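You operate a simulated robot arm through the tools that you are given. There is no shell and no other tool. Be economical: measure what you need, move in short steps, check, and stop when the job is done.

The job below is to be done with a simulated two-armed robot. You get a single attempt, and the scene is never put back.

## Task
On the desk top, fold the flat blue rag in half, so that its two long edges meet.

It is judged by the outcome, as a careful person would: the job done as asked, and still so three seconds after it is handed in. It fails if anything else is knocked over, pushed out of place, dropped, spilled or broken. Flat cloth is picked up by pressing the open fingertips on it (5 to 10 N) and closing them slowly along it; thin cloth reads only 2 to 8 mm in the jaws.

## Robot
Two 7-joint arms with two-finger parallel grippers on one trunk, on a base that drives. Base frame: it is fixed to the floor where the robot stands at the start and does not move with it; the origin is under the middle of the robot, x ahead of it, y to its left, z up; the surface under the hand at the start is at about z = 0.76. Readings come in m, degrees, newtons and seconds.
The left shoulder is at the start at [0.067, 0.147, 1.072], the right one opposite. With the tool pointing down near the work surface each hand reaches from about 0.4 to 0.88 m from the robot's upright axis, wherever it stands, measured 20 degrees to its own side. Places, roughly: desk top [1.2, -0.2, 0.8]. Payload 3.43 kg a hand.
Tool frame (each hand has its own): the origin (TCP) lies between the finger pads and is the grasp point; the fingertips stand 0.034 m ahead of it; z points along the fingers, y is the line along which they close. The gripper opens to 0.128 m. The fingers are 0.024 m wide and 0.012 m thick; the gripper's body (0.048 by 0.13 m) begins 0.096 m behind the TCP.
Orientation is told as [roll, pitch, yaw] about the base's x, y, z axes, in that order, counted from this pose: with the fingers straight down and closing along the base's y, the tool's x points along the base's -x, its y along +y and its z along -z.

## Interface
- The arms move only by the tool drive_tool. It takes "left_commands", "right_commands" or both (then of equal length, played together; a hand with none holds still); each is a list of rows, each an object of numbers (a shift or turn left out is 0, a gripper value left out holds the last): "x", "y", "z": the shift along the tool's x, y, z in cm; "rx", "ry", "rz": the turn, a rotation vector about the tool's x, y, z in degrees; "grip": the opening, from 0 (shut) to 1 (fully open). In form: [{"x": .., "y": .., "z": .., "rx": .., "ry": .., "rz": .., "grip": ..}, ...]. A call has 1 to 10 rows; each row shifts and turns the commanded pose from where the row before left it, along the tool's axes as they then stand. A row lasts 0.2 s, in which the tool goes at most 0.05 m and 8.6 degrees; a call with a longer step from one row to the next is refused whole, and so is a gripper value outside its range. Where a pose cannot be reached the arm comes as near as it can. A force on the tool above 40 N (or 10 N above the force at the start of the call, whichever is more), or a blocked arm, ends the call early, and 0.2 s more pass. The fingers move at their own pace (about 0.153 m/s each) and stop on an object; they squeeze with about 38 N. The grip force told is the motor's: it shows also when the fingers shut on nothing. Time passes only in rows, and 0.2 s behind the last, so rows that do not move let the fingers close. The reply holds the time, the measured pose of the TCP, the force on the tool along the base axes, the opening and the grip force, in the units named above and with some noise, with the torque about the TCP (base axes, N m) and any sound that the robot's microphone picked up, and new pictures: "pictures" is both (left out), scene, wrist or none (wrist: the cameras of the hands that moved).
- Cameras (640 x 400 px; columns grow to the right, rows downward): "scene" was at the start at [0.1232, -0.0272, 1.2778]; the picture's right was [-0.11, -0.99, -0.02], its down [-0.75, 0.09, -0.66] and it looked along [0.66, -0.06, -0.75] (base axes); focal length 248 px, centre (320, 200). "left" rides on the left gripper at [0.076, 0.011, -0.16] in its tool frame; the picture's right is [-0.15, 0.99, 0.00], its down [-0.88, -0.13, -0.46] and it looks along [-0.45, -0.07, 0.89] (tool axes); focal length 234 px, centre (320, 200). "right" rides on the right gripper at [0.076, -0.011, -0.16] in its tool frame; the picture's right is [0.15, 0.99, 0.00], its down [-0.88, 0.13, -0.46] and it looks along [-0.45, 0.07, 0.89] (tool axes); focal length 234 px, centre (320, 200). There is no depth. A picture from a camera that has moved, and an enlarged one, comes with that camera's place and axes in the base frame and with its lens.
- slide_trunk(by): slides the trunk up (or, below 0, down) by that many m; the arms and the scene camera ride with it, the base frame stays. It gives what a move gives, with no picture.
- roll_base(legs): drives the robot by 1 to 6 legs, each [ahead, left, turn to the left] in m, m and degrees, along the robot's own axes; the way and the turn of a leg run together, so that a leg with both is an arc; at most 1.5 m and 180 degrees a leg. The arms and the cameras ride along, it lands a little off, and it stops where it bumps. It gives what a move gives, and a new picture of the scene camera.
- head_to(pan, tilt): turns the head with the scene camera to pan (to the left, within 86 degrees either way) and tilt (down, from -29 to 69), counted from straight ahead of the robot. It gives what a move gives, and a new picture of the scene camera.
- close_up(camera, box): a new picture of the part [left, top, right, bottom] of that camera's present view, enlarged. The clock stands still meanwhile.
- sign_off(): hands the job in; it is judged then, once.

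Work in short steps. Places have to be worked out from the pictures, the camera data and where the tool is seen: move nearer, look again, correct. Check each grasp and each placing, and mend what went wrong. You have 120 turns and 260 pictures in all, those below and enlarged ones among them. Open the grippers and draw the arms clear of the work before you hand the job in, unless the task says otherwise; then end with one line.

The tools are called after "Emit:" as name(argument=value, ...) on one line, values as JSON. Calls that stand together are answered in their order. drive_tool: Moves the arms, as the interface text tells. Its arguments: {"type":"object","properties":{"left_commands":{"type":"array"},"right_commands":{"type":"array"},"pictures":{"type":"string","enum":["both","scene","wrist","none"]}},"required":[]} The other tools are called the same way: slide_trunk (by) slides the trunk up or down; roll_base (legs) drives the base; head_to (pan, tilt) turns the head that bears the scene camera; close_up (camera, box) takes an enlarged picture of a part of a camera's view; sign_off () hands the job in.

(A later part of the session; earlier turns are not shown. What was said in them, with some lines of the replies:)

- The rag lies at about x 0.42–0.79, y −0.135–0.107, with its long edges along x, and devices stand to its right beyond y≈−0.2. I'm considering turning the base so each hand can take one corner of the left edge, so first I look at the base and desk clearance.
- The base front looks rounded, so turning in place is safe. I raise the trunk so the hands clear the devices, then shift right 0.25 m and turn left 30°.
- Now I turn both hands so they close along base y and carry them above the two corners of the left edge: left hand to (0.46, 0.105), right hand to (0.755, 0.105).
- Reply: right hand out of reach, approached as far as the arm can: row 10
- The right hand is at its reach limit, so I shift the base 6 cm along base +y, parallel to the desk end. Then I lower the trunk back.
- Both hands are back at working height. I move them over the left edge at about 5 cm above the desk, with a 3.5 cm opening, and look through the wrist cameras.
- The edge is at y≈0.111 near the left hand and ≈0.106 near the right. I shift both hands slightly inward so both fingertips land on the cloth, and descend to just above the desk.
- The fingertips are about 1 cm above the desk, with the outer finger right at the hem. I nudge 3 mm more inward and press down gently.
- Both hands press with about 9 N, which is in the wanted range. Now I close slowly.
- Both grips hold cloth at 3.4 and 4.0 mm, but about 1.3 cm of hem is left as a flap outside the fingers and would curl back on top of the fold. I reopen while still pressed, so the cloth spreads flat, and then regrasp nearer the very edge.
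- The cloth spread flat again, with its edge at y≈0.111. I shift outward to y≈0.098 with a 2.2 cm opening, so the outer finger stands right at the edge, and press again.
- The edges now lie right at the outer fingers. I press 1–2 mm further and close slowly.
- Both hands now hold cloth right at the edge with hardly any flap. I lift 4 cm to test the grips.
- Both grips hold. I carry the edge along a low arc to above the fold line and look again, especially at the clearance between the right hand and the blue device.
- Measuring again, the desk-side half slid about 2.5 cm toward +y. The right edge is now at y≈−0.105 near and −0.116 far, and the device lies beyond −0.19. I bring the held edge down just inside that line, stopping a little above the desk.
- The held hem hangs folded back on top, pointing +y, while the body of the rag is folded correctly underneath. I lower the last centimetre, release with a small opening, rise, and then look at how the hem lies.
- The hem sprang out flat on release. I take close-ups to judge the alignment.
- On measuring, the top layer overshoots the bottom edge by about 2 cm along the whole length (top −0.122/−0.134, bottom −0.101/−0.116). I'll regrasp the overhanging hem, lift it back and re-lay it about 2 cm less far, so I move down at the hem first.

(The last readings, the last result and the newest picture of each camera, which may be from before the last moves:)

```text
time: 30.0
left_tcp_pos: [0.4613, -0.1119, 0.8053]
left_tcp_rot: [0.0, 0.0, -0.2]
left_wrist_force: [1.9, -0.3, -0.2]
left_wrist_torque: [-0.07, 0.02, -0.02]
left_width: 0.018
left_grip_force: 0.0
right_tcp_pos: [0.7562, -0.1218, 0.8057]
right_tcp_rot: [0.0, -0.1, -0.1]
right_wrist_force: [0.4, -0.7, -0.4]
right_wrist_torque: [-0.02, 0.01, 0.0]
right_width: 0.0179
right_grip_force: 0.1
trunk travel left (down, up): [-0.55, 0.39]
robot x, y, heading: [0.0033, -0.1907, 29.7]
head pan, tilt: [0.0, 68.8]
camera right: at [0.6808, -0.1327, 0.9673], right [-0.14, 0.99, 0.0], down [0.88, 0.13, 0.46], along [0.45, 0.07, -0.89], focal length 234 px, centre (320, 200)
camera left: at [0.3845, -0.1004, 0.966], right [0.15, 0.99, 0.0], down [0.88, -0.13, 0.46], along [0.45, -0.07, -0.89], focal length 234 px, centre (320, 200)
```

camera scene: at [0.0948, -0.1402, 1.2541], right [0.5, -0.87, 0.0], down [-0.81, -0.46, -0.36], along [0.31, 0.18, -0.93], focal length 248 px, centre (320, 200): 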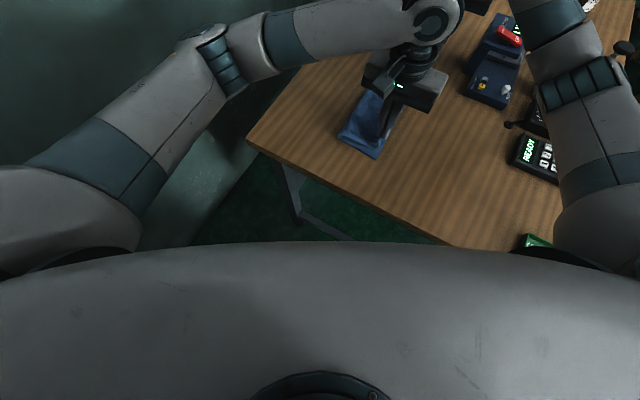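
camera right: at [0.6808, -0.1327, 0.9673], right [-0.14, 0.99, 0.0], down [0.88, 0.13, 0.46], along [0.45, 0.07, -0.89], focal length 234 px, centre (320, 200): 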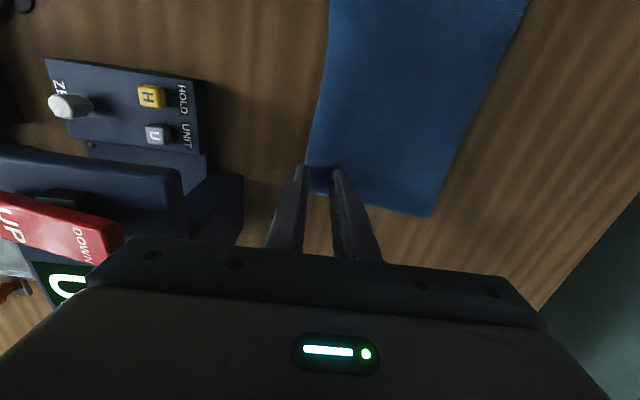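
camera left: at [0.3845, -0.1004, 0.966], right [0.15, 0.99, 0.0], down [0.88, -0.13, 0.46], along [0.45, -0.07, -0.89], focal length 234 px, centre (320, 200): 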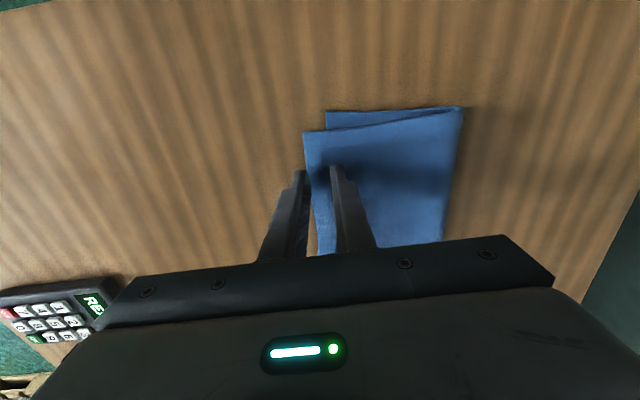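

The outer fingers stand right at the hem. I press and close slowly on the top layer.

Emit:
drive_tool(left_commands=[{"y": 0.2, "z": 0.5}, {"z": 0.3}, {"z": 0.15}, {"grip": 0.11}, {"grip": 0.08}, {"grip": 0.05}, {"grip": 0.02}, {"grip": 0}, {}, {}], right_commands=[{"z": 0.5}, {"z": 0.3}, {"z": 0.15}, {"grip": 0.11}, {"grip": 0.08}, {"grip": 0.05}, {"grip": 0.02}, {"grip": 0}, {}, {}], pictures="wrist")

```text
time: 31.9
left_tcp_pos: [0.4602, -0.1087, 0.7988]
left_tcp_rot: [0.0, -0.4, -0.1]
left_wrist_force: [-2.9, 3.7, 17.6]
left_wrist_torque: [0.26, 0.1, 0.0]
left_width: 0.0
left_grip_force: 33.8
right_tcp_pos: [0.7536, -0.1209, 0.7993]
right_tcp_rot: [0.1, -0.3, -0.1]
right_wrist_force: [-2.0, -1.2, 7.2]
right_wrist_torque: [0.02, 0.06, -0.03]
right_width: 0.0
right_grip_force: 33.0
trunk travel left (down, up): [-0.55, 0.39]
robot x, y, heading: [0.0044, -0.1896, 30.0]
head pan, tilt: [0.0, 68.8]
stopped in row 9 (left hand): the force on the tool passed its limit at 40 N (the readings are from after the stop); the commanded pose is now the measured one
camera right: at [0.6789, -0.1321, 0.9607], right [-0.15, 0.99, 0.0], down [0.88, 0.13, 0.46], along [0.45, 0.07, -0.89], focal length 234 px, centre (320, 200)
camera left: at [0.3829, -0.097, 0.9594], right [0.15, 0.99, 0.0], down [0.88, -0.13, 0.46], along [0.46, -0.07, -0.89], focal length 234 px, centre (320, 200)
```

right: 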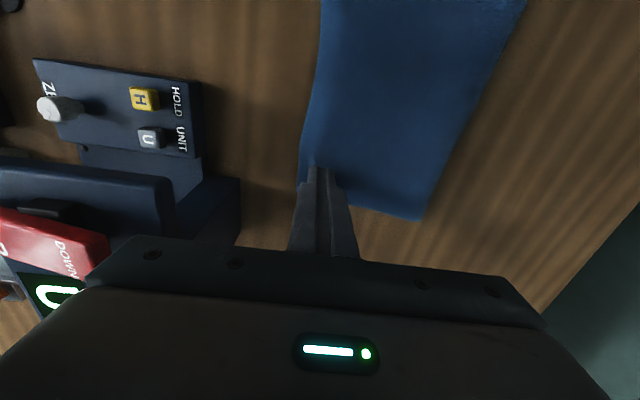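
left: 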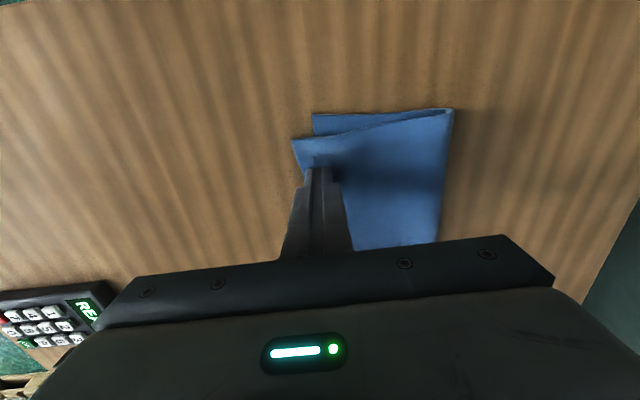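

The fingers slid over without catching: the inner finger stood on two layers, which left the outer one too light. I rise a little, open to 2.4 cm, tilt about 6° to lower the outer finger, and look.

Emit:
drive_tool(left_commands=[{"z": -1.2}, {"rx": -6, "grip": 0.19}, {}, {}], right_commands=[{"z": -1.2}, {"rx": -6, "grip": 0.19}, {}, {}], pictures="wrist")

Emit:
close_up(camera="left", box=[250, 80, 450, 260])

Emit:
close_up(camera="right", box=[250, 60, 450, 240])

```text
time: 32.9
left_tcp_pos: [0.461, -0.1092, 0.8084]
left_tcp_rot: [6.0, -0.2, 0.0]
left_wrist_force: [-0.4, -0.6, -0.1]
left_wrist_torque: [0.01, -0.01, 0.01]
left_width: 0.0244
left_grip_force: 0.1
right_tcp_pos: [0.755, -0.121, 0.809]
right_tcp_rot: [6.1, -0.1, 0.0]
right_wrist_force: [0.0, -0.4, 0.4]
right_wrist_torque: [0.02, 0.0, -0.02]
right_width: 0.0241
right_grip_force: 0.2
trunk travel left (down, up): [-0.55, 0.39]
robot x, y, heading: [0.002, -0.1963, 29.8]
head pan, tilt: [0.0, 68.8]
camera right: at [0.6806, -0.1491, 0.9683], right [-0.14, 0.98, 0.1], down [0.88, 0.08, 0.47], along [0.45, 0.16, -0.88], focal length 234 px, centre (320, 200)
camera left: at [0.385, -0.1145, 0.9698], right [0.15, 0.98, 0.1], down [0.88, -0.18, 0.44], along [0.45, 0.03, -0.89], focal length 234 px, centre (320, 200)
```

right: 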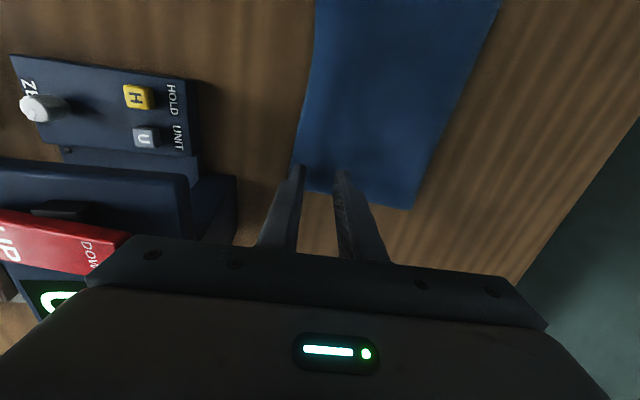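
left: 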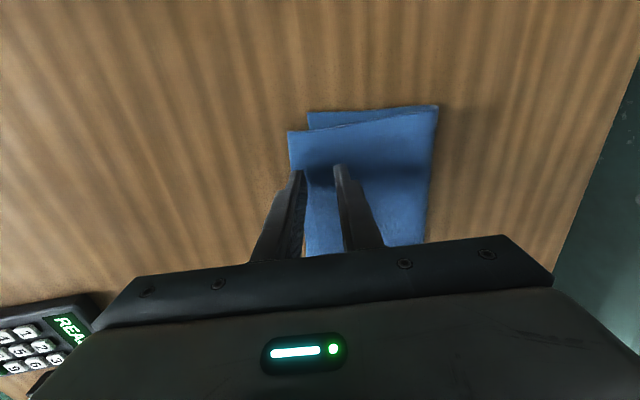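

```text
2.22 times, centred on (350, 170) of left
camera zoom: at [0.385, -0.1145, 0.9698], right [0.15, 0.98, 0.1], down [0.88, -0.18, 0.44], along [0.45, 0.03, -0.89], focal length 520 px, centre (253, 267)
```

zoom: 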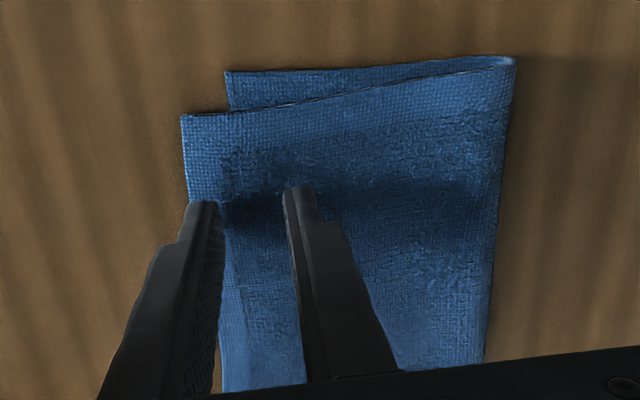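

```text
2.22 times, centred on (350, 150) of right
camera zoom: at [0.6806, -0.1491, 0.9683], right [-0.14, 0.98, 0.1], down [0.88, 0.08, 0.47], along [0.45, 0.16, -0.88], focal length 520 px, centre (253, 311)
```

zoom: 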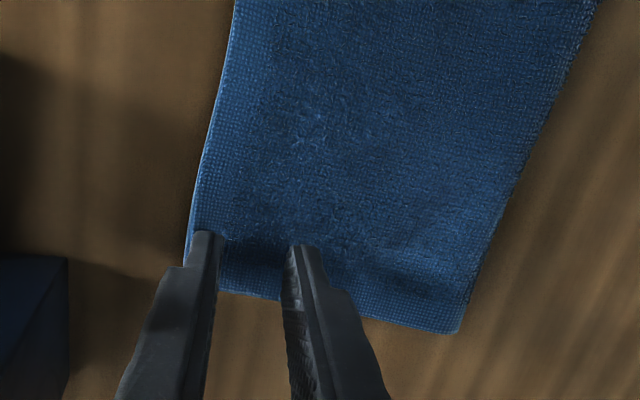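

Both outer fingers are over the hem. I shift 4 mm outward and press down to feel the force.

Emit:
drive_tool(left_commands=[{"y": -0.4}, {"z": 0.5}, {"z": 0.3}, {"z": 0.15}, {}], right_commands=[{"y": -0.4}, {"z": 0.5}, {"z": 0.3}, {"z": 0.15}, {}], pictures="none")

```text
time: 34.1
left_tcp_pos: [0.4618, -0.1125, 0.7987]
left_tcp_rot: [5.9, -0.3, -0.1]
left_wrist_force: [1.9, -0.8, 4.8]
left_wrist_torque: [-0.01, -0.03, 0.0]
left_width: 0.024
left_grip_force: 0.1
right_tcp_pos: [0.7547, -0.1243, 0.7994]
right_tcp_rot: [6.1, -0.1, -0.1]
right_wrist_force: [-0.8, -0.5, 2.5]
right_wrist_torque: [-0.02, 0.01, 0.02]
right_width: 0.024
right_grip_force: 0.0
trunk travel left (down, up): [-0.55, 0.39]
robot x, y, heading: [0.0013, -0.1936, 30.1]
head pan, tilt: [0.0, 68.8]
```

Contact is at 5 N on the left and 2.5 N on the right. I press slightly more and close slowly.

Emit:
drive_tool(left_commands=[{"z": 0.05}, {"grip": 0.16}, {"grip": 0.13}, {"grip": 0.1}, {"grip": 0.07}, {"grip": 0.05}, {"grip": 0.03}, {"grip": 0}, {}, {}], right_commands=[{"z": 0.15}, {"grip": 0.16}, {"grip": 0.13}, {"grip": 0.1}, {"grip": 0.07}, {"grip": 0.05}, {"grip": 0.03}, {"grip": 0}, {}, {}], pictures="wrist")

```text
time: 36.3
left_tcp_pos: [0.4604, -0.1108, 0.7996]
left_tcp_rot: [6.0, -0.3, -0.1]
left_wrist_force: [0.5, 0.9, 5.9]
left_wrist_torque: [0.08, 0.03, 0.02]
left_width: 0.0034
left_grip_force: 37.9
right_tcp_pos: [0.7556, -0.1238, 0.7987]
right_tcp_rot: [6.1, -0.1, -0.1]
right_wrist_force: [0.3, -0.7, 6.5]
right_wrist_torque: [0.03, 0.01, 0.02]
right_width: 0.0037
right_grip_force: 38.4
trunk travel left (down, up): [-0.55, 0.39]
robot x, y, heading: [0.003, -0.196, 29.6]
head pan, tilt: [0.0, 68.8]
camera right: at [0.6798, -0.1514, 0.9578], right [-0.15, 0.98, 0.1], down [0.88, 0.08, 0.47], along [0.45, 0.16, -0.88], focal length 234 px, centre (320, 200)
camera left: at [0.3844, -0.1167, 0.9601], right [0.15, 0.98, 0.1], down [0.88, -0.18, 0.44], along [0.45, 0.03, -0.89], focal length 234 px, centre (320, 200)
```

right: 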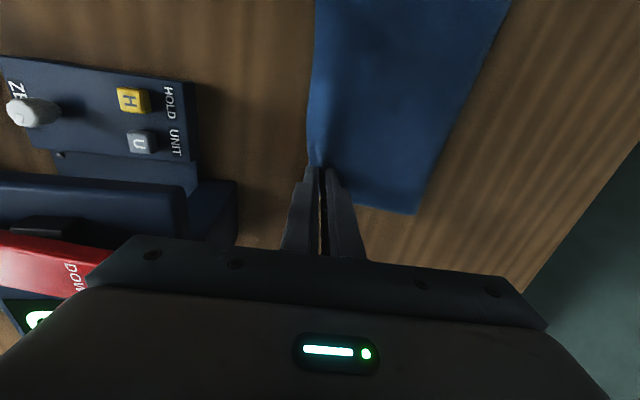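
left: 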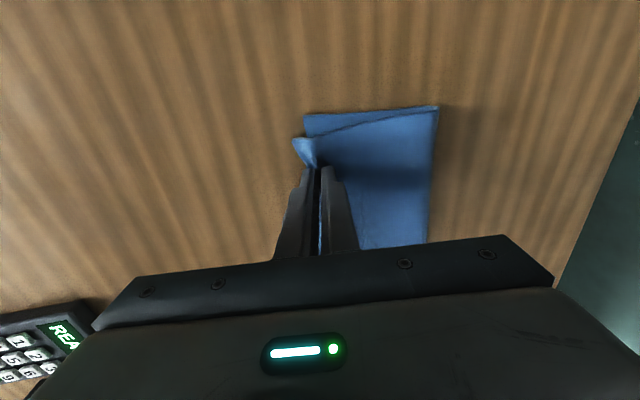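

Both hands hold the hem at 3.4 and 3.7 mm. I lift it back up over the fold line while shifting 1.2 cm toward −x to match the ends, then check the bottom layer before re-laying.

Emit:
drive_tool(left_commands=[{"z": -1.5, "rx": 6}, {"y": 2.5, "z": -3}, {"x": 0.4, "y": 4, "z": -2.5}, {"x": 0.4, "y": 4, "z": -2}, {"x": 0.4, "y": 2, "z": -0.7}, {}, {}], right_commands=[{"z": -1.5, "rx": 6}, {"y": 2.5, "z": -3}, {"x": 0.4, "y": 4, "z": -2.5}, {"x": 0.4, "y": 4, "z": -2}, {"x": 0.4, "y": 2, "z": -0.7}, {}, {}], pictures="both")

Emit:
close_up(camera="scene", box=[300, 20, 480, 180])

```text
time: 37.9
left_tcp_pos: [0.4496, 0.0115, 0.8956]
left_tcp_rot: [0.0, -0.1, -0.1]
left_wrist_force: [-0.2, 0.1, 0.0]
left_wrist_torque: [0.05, -0.03, 0.05]
left_width: 0.0036
left_grip_force: 37.7
right_tcp_pos: [0.7437, 0.0007, 0.8948]
right_tcp_rot: [0.0, -0.1, -0.1]
right_wrist_force: [0.1, -0.6, -0.3]
right_wrist_torque: [0.09, -0.02, 0.04]
right_width: 0.0035
right_grip_force: 38.2
trunk travel left (down, up): [-0.55, 0.39]
robot x, y, heading: [0.0002, -0.1927, 29.9]
head pan, tilt: [0.0, 68.8]
camera scene: at [0.0947, -0.1396, 1.2541], right [0.5, -0.87, 0.0], down [-0.81, -0.46, -0.36], along [0.31, 0.18, -0.93], focal length 248 px, centre (320, 200)
camera right: at [0.6682, -0.0108, 1.0561], right [-0.15, 0.99, 0.0], down [0.88, 0.13, 0.46], along [0.45, 0.07, -0.89], focal length 234 px, centre (320, 200)
camera left: at [0.3735, 0.0244, 1.0564], right [0.15, 0.99, 0.0], down [0.88, -0.13, 0.46], along [0.45, -0.07, -0.89], focal length 234 px, centre (320, 200)
```

scene: 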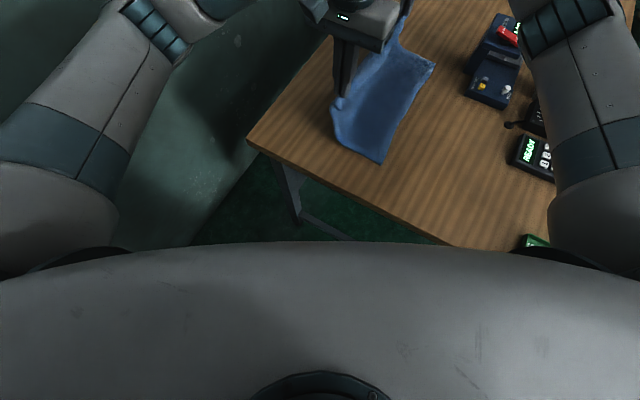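
right: 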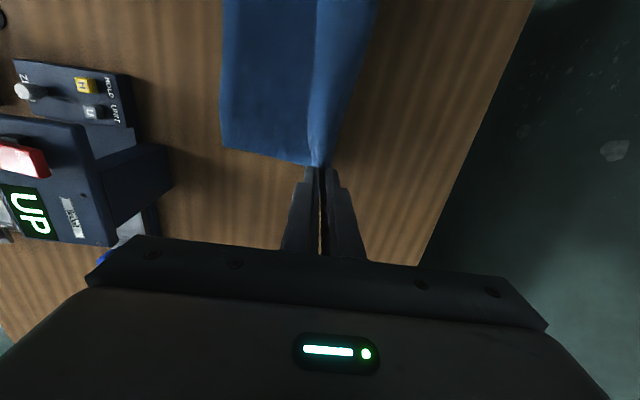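
left: 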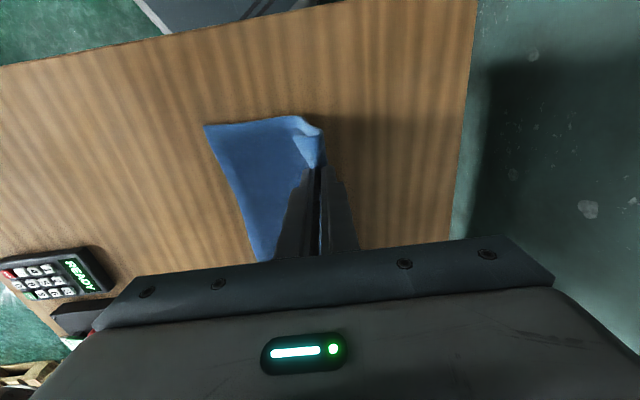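

```text
2.50 times, centred on (390, 100) of scene
camera zoom: at [0.0947, -0.1396, 1.2541], right [0.5, -0.87, 0.0], down [-0.81, -0.46, -0.36], along [0.31, 0.18, -0.93], focal length 619 px, centre (145, 450)
```

zoom: 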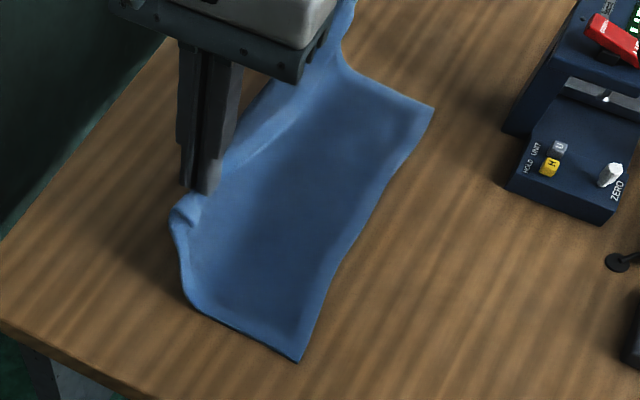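

The bottom layer's edge is now at y≈−0.122 at both ends. Releases so far land about 2.5 cm beyond the pinch, so I lay the pinch down at y≈−0.095 and check before releasing.

Emit:
drive_tool(left_commands=[{"y": -3.1, "z": 0.8}, {"y": -2.5, "z": 1.2}, {"y": -2, "z": 1.8}, {"y": -1.5, "z": 2.0}, {"y": -1.0, "z": 1.7}, {"y": -0.5, "z": 1.0}, {}, {}], right_commands=[{"y": -2.1, "z": 0.8}, {"y": -2.5, "z": 1.2}, {"y": -2, "z": 1.8}, {"y": -1.5, "z": 2.0}, {"y": -1.0, "z": 1.7}, {"y": -0.5, "z": 1.0}, {}, {}], pictures="wrist")

Emit:
close_up(camera="left", box=[230, 70, 450, 250])

Emit:
close_up(camera="right", box=[240, 40, 460, 240])

```text
time: 39.7
left_tcp_pos: [0.448, -0.0947, 0.8101]
left_tcp_rot: [0.0, -0.1, -0.2]
left_wrist_force: [0.4, -0.4, -0.3]
left_wrist_torque: [0.09, 0.0, 0.04]
left_width: 0.0037
left_grip_force: 38.1
right_tcp_pos: [0.7442, -0.0967, 0.8093]
right_tcp_rot: [0.1, -0.2, -0.2]
right_wrist_force: [1.0, 0.6, -0.1]
right_wrist_torque: [0.08, 0.02, 0.02]
right_width: 0.0038
right_grip_force: 38.0
trunk travel left (down, up): [-0.55, 0.39]
robot x, y, heading: [0.007, -0.1921, 29.7]
head pan, tilt: [0.0, 68.8]
camera right: at [0.669, -0.1073, 0.9708], right [-0.14, 0.99, 0.0], down [0.88, 0.13, 0.46], along [0.45, 0.07, -0.89], focal length 234 px, centre (320, 200)
camera left: at [0.3726, -0.0827, 0.971], right [0.15, 0.99, 0.0], down [0.88, -0.13, 0.46], along [0.45, -0.07, -0.89], focal length 234 px, centre (320, 200)
```

right: 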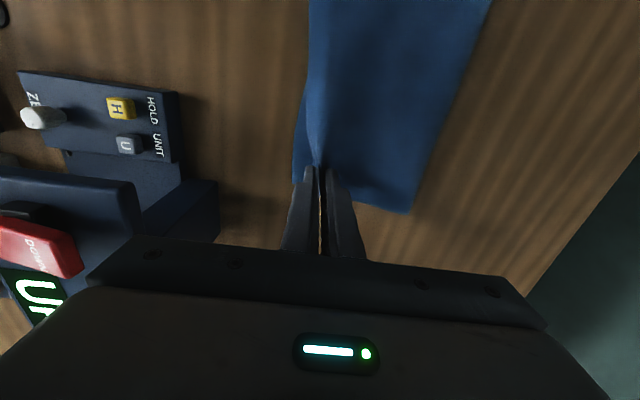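
left: 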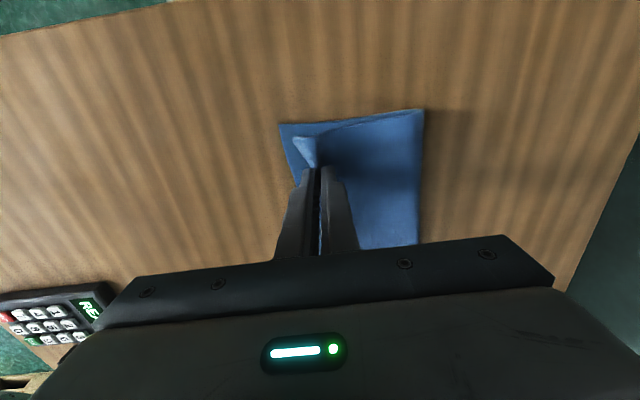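

```text
2.22 times, centred on (340, 160) of left
camera zoom: at [0.3726, -0.0827, 0.971], right [0.15, 0.99, 0.0], down [0.88, -0.13, 0.46], along [0.45, -0.07, -0.89], focal length 520 px, centre (276, 289)
```

zoom: 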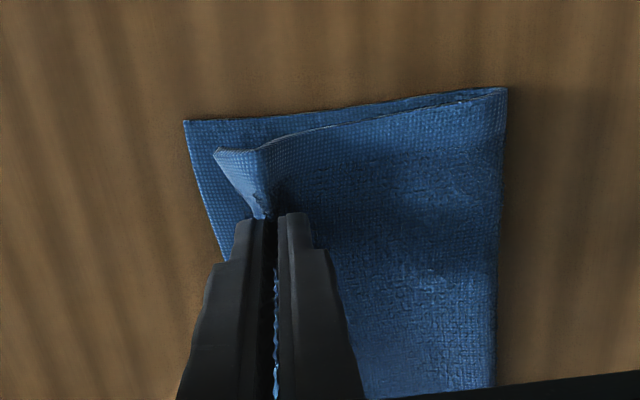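

```text
2.00 times, centred on (350, 140) of right
camera zoom: at [0.669, -0.1073, 0.9708], right [-0.14, 0.99, 0.0], down [0.88, 0.13, 0.46], along [0.45, 0.07, -0.89], focal length 468 px, centre (260, 320)
```

zoom: 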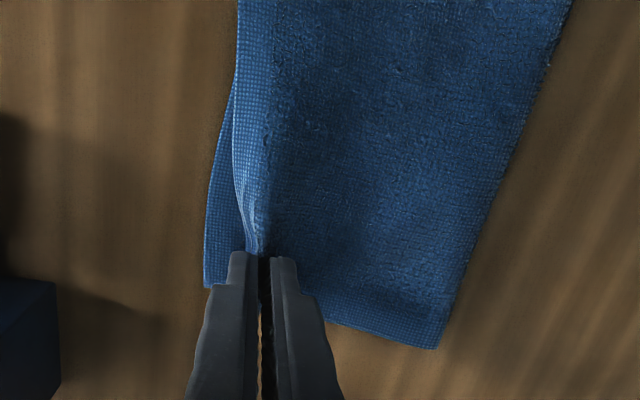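

The hem now points outward and sits about 2.5 cm inside the bottom edge, as planned. I lower 3 mm, release and rise.

Emit:
drive_tool(left_commands=[{"z": 0.3}, {}, {"grip": 0.1}, {"grip": 0.16}, {"grip": 0.22}, {"z": -1.5}, {"z": -3}, {"z": -4}, {"z": -3}, {}], right_commands=[{"z": 0.3}, {}, {"grip": 0.1}, {"grip": 0.16}, {"grip": 0.22}, {"z": -1.5}, {"z": -3}, {"z": -4}, {"z": -3}, {}], pictures="wrist")

Emit:
close_up(camera="left", box=[240, 60, 440, 250])

Emit:
close_up(camera="right", box=[240, 0, 460, 200])

```text
time: 41.9
left_tcp_pos: [0.4492, -0.0936, 0.923]
left_tcp_rot: [-0.1, -0.2, -0.1]
left_wrist_force: [-0.7, -1.0, -0.3]
left_wrist_torque: [0.05, 0.02, 0.01]
left_width: 0.0283
left_grip_force: 0.1
right_tcp_pos: [0.7449, -0.0969, 0.9216]
right_tcp_rot: [-0.2, 0.0, 0.0]
right_wrist_force: [-0.3, -0.2, -0.4]
right_wrist_torque: [0.01, -0.01, -0.03]
right_width: 0.0284
right_grip_force: 0.2
trunk travel left (down, up): [-0.55, 0.39]
robot x, y, heading: [0.0033, -0.1922, 29.7]
head pan, tilt: [0.0, 68.8]
camera right: at [0.6689, -0.107, 1.0827], right [-0.14, 0.99, 0.0], down [0.88, 0.13, 0.46], along [0.45, 0.06, -0.89], focal length 234 px, centre (320, 200)
camera left: at [0.3733, -0.0824, 1.0838], right [0.15, 0.99, 0.0], down [0.88, -0.13, 0.46], along [0.45, -0.07, -0.89], focal length 234 px, centre (320, 200)
```

right: 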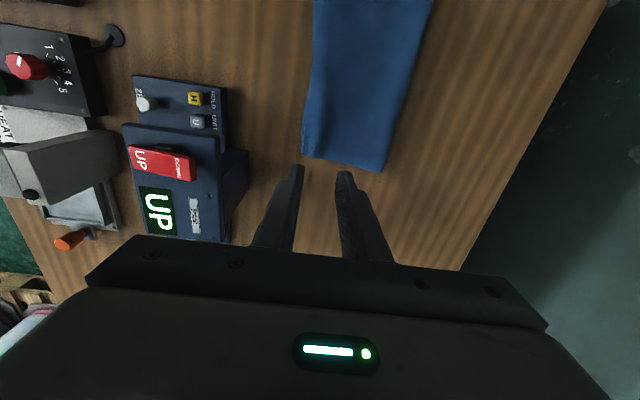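
left: 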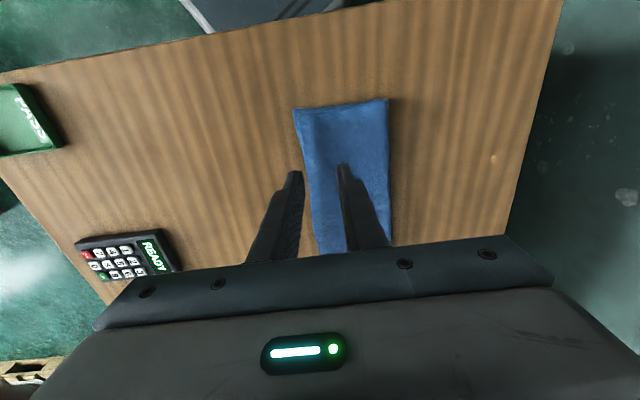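

```text
2.11 times, centred on (340, 155) of left
camera zoom: at [0.3733, -0.0824, 1.0838], right [0.15, 0.99, 0.0], down [0.88, -0.13, 0.46], along [0.45, -0.07, -0.89], focal length 493 px, centre (278, 295)
```

zoom: 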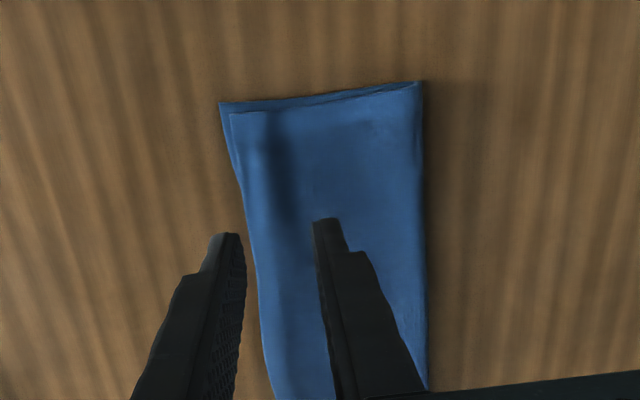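

```text
2.00 times, centred on (350, 100) of right
camera zoom: at [0.6689, -0.107, 1.0827], right [-0.14, 0.99, 0.0], down [0.88, 0.13, 0.46], along [0.45, 0.06, -0.89], focal length 468 px, centre (260, 400)
```

zoom: 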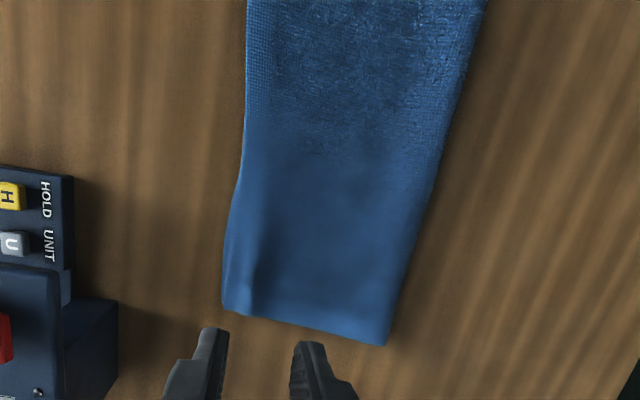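

The two long edges now meet within about 6 mm at the near end and closer along the rest. I raise the trunk to draw the arms clear and move the hands sideways off the rag.

Emit:
slide_trunk(by=0.2)

Emit:
drive_tool(left_commands=[{"y": 4.5}, {"y": 4.5}, {"y": 4.5}, {"y": 4.5}, {"y": 4.5}, {"y": 4}], right_commands=[{"y": -2, "x": 4}, {"y": -2, "x": 4}, {"y": -2, "x": 4}, {"y": -2, "x": 2}, {"y": -4}, {"y": -4}], pictures="scene")

Emit:
close_up(camera="scene", box=[280, 60, 480, 220])

```text
time: 44.1
left_tcp_pos: [0.4496, -0.095, 1.1223]
left_tcp_rot: [0.0, -0.3, 0.0]
left_wrist_force: [-0.5, -0.3, -0.8]
left_wrist_torque: [-0.01, -0.05, -0.01]
left_width: 0.0283
left_grip_force: 0.0
right_tcp_pos: [0.7446, -0.0957, 1.1221]
right_tcp_rot: [0.0, 0.0, -0.1]
right_wrist_force: [0.0, 0.2, -0.3]
right_wrist_torque: [0.0, 0.0, 0.01]
right_width: 0.0283
right_grip_force: 0.1
trunk travel left (down, up): [-0.75, 0.19]
robot x, y, heading: [0.0027, -0.1941, 29.9]
head pan, tilt: [0.0, 68.8]
```

```text
time: 45.5
left_tcp_pos: [0.4503, 0.1694, 1.1236]
left_tcp_rot: [0.0, -0.1, -0.3]
left_wrist_force: [-0.5, -0.5, -0.3]
left_wrist_torque: [0.0, 0.01, 0.01]
left_width: 0.0283
left_grip_force: 0.0
right_tcp_pos: [0.6026, -0.2568, 1.1213]
right_tcp_rot: [0.0, 0.0, -0.2]
right_wrist_force: [0.5, 0.0, 0.2]
right_wrist_torque: [0.0, -0.04, 0.0]
right_width: 0.0282
right_grip_force: 0.1
trunk travel left (down, up): [-0.75, 0.19]
robot x, y, heading: [0.004, -0.19, 29.9]
head pan, tilt: [0.0, 68.8]
camera scene: at [0.0932, -0.1407, 1.4543], right [0.5, -0.87, 0.0], down [-0.81, -0.46, -0.36], along [0.32, 0.18, -0.93], focal length 248 px, centre (320, 200)
```

scene: 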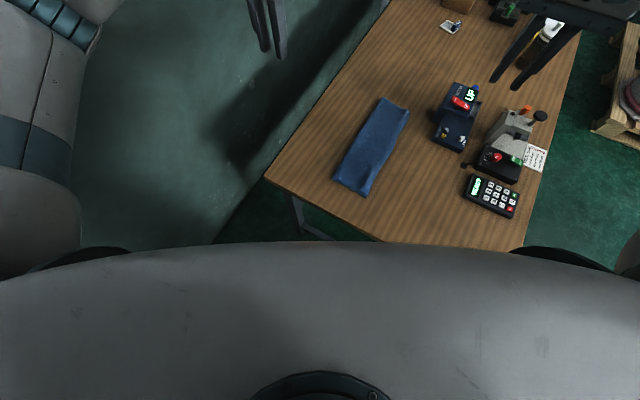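

```text
2.50 times, centred on (380, 140) of scene
camera zoom: at [0.0932, -0.1407, 1.4543], right [0.5, -0.87, 0.0], down [-0.81, -0.46, -0.36], along [0.32, 0.18, -0.93], focal length 619 px, centre (170, 350)
```

zoom: 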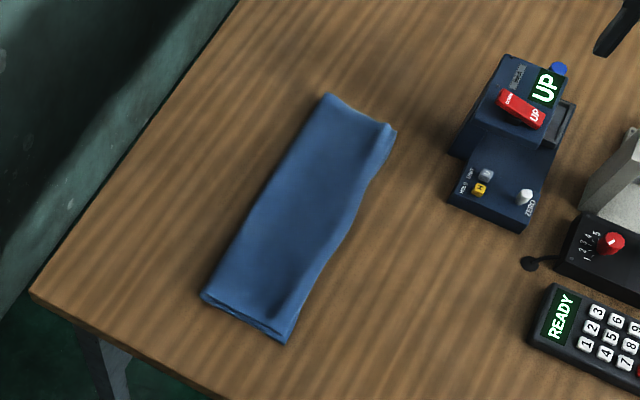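

The rag lies neatly folded in half, nothing else has moved, and the arms are clear. I open the grippers fully before handing in.

Emit:
drive_tool(left_commands=[{"grip": 1}, {}, {}], right_commands=[{"grip": 1}, {}, {}], pictures="none")

```text
time: 46.3
left_tcp_pos: [0.4485, 0.1706, 1.1215]
left_tcp_rot: [0.0, 0.0, -0.1]
left_wrist_force: [-0.6, -0.7, 0.1]
left_wrist_torque: [0.02, 0.02, 0.01]
left_width: 0.128
left_grip_force: 0.0
right_tcp_pos: [0.6043, -0.2557, 1.1214]
right_tcp_rot: [0.1, 0.1, -0.1]
right_wrist_force: [0.2, 0.2, -0.3]
right_wrist_torque: [0.0, 0.0, -0.04]
right_width: 0.1279
right_grip_force: 0.0
trunk travel left (down, up): [-0.75, 0.19]
robot x, y, heading: [0.0059, -0.1893, 29.7]
head pan, tilt: [0.0, 68.8]
```

Grippers are open and the arms are clear, so I hand the job in.

Emit:
sign_off()

```text
The job is handed in.
```

The blue rag is folded in half on the desk, its two long edges meeting within about 6 mm, and nothing else on the desk was disturbed.
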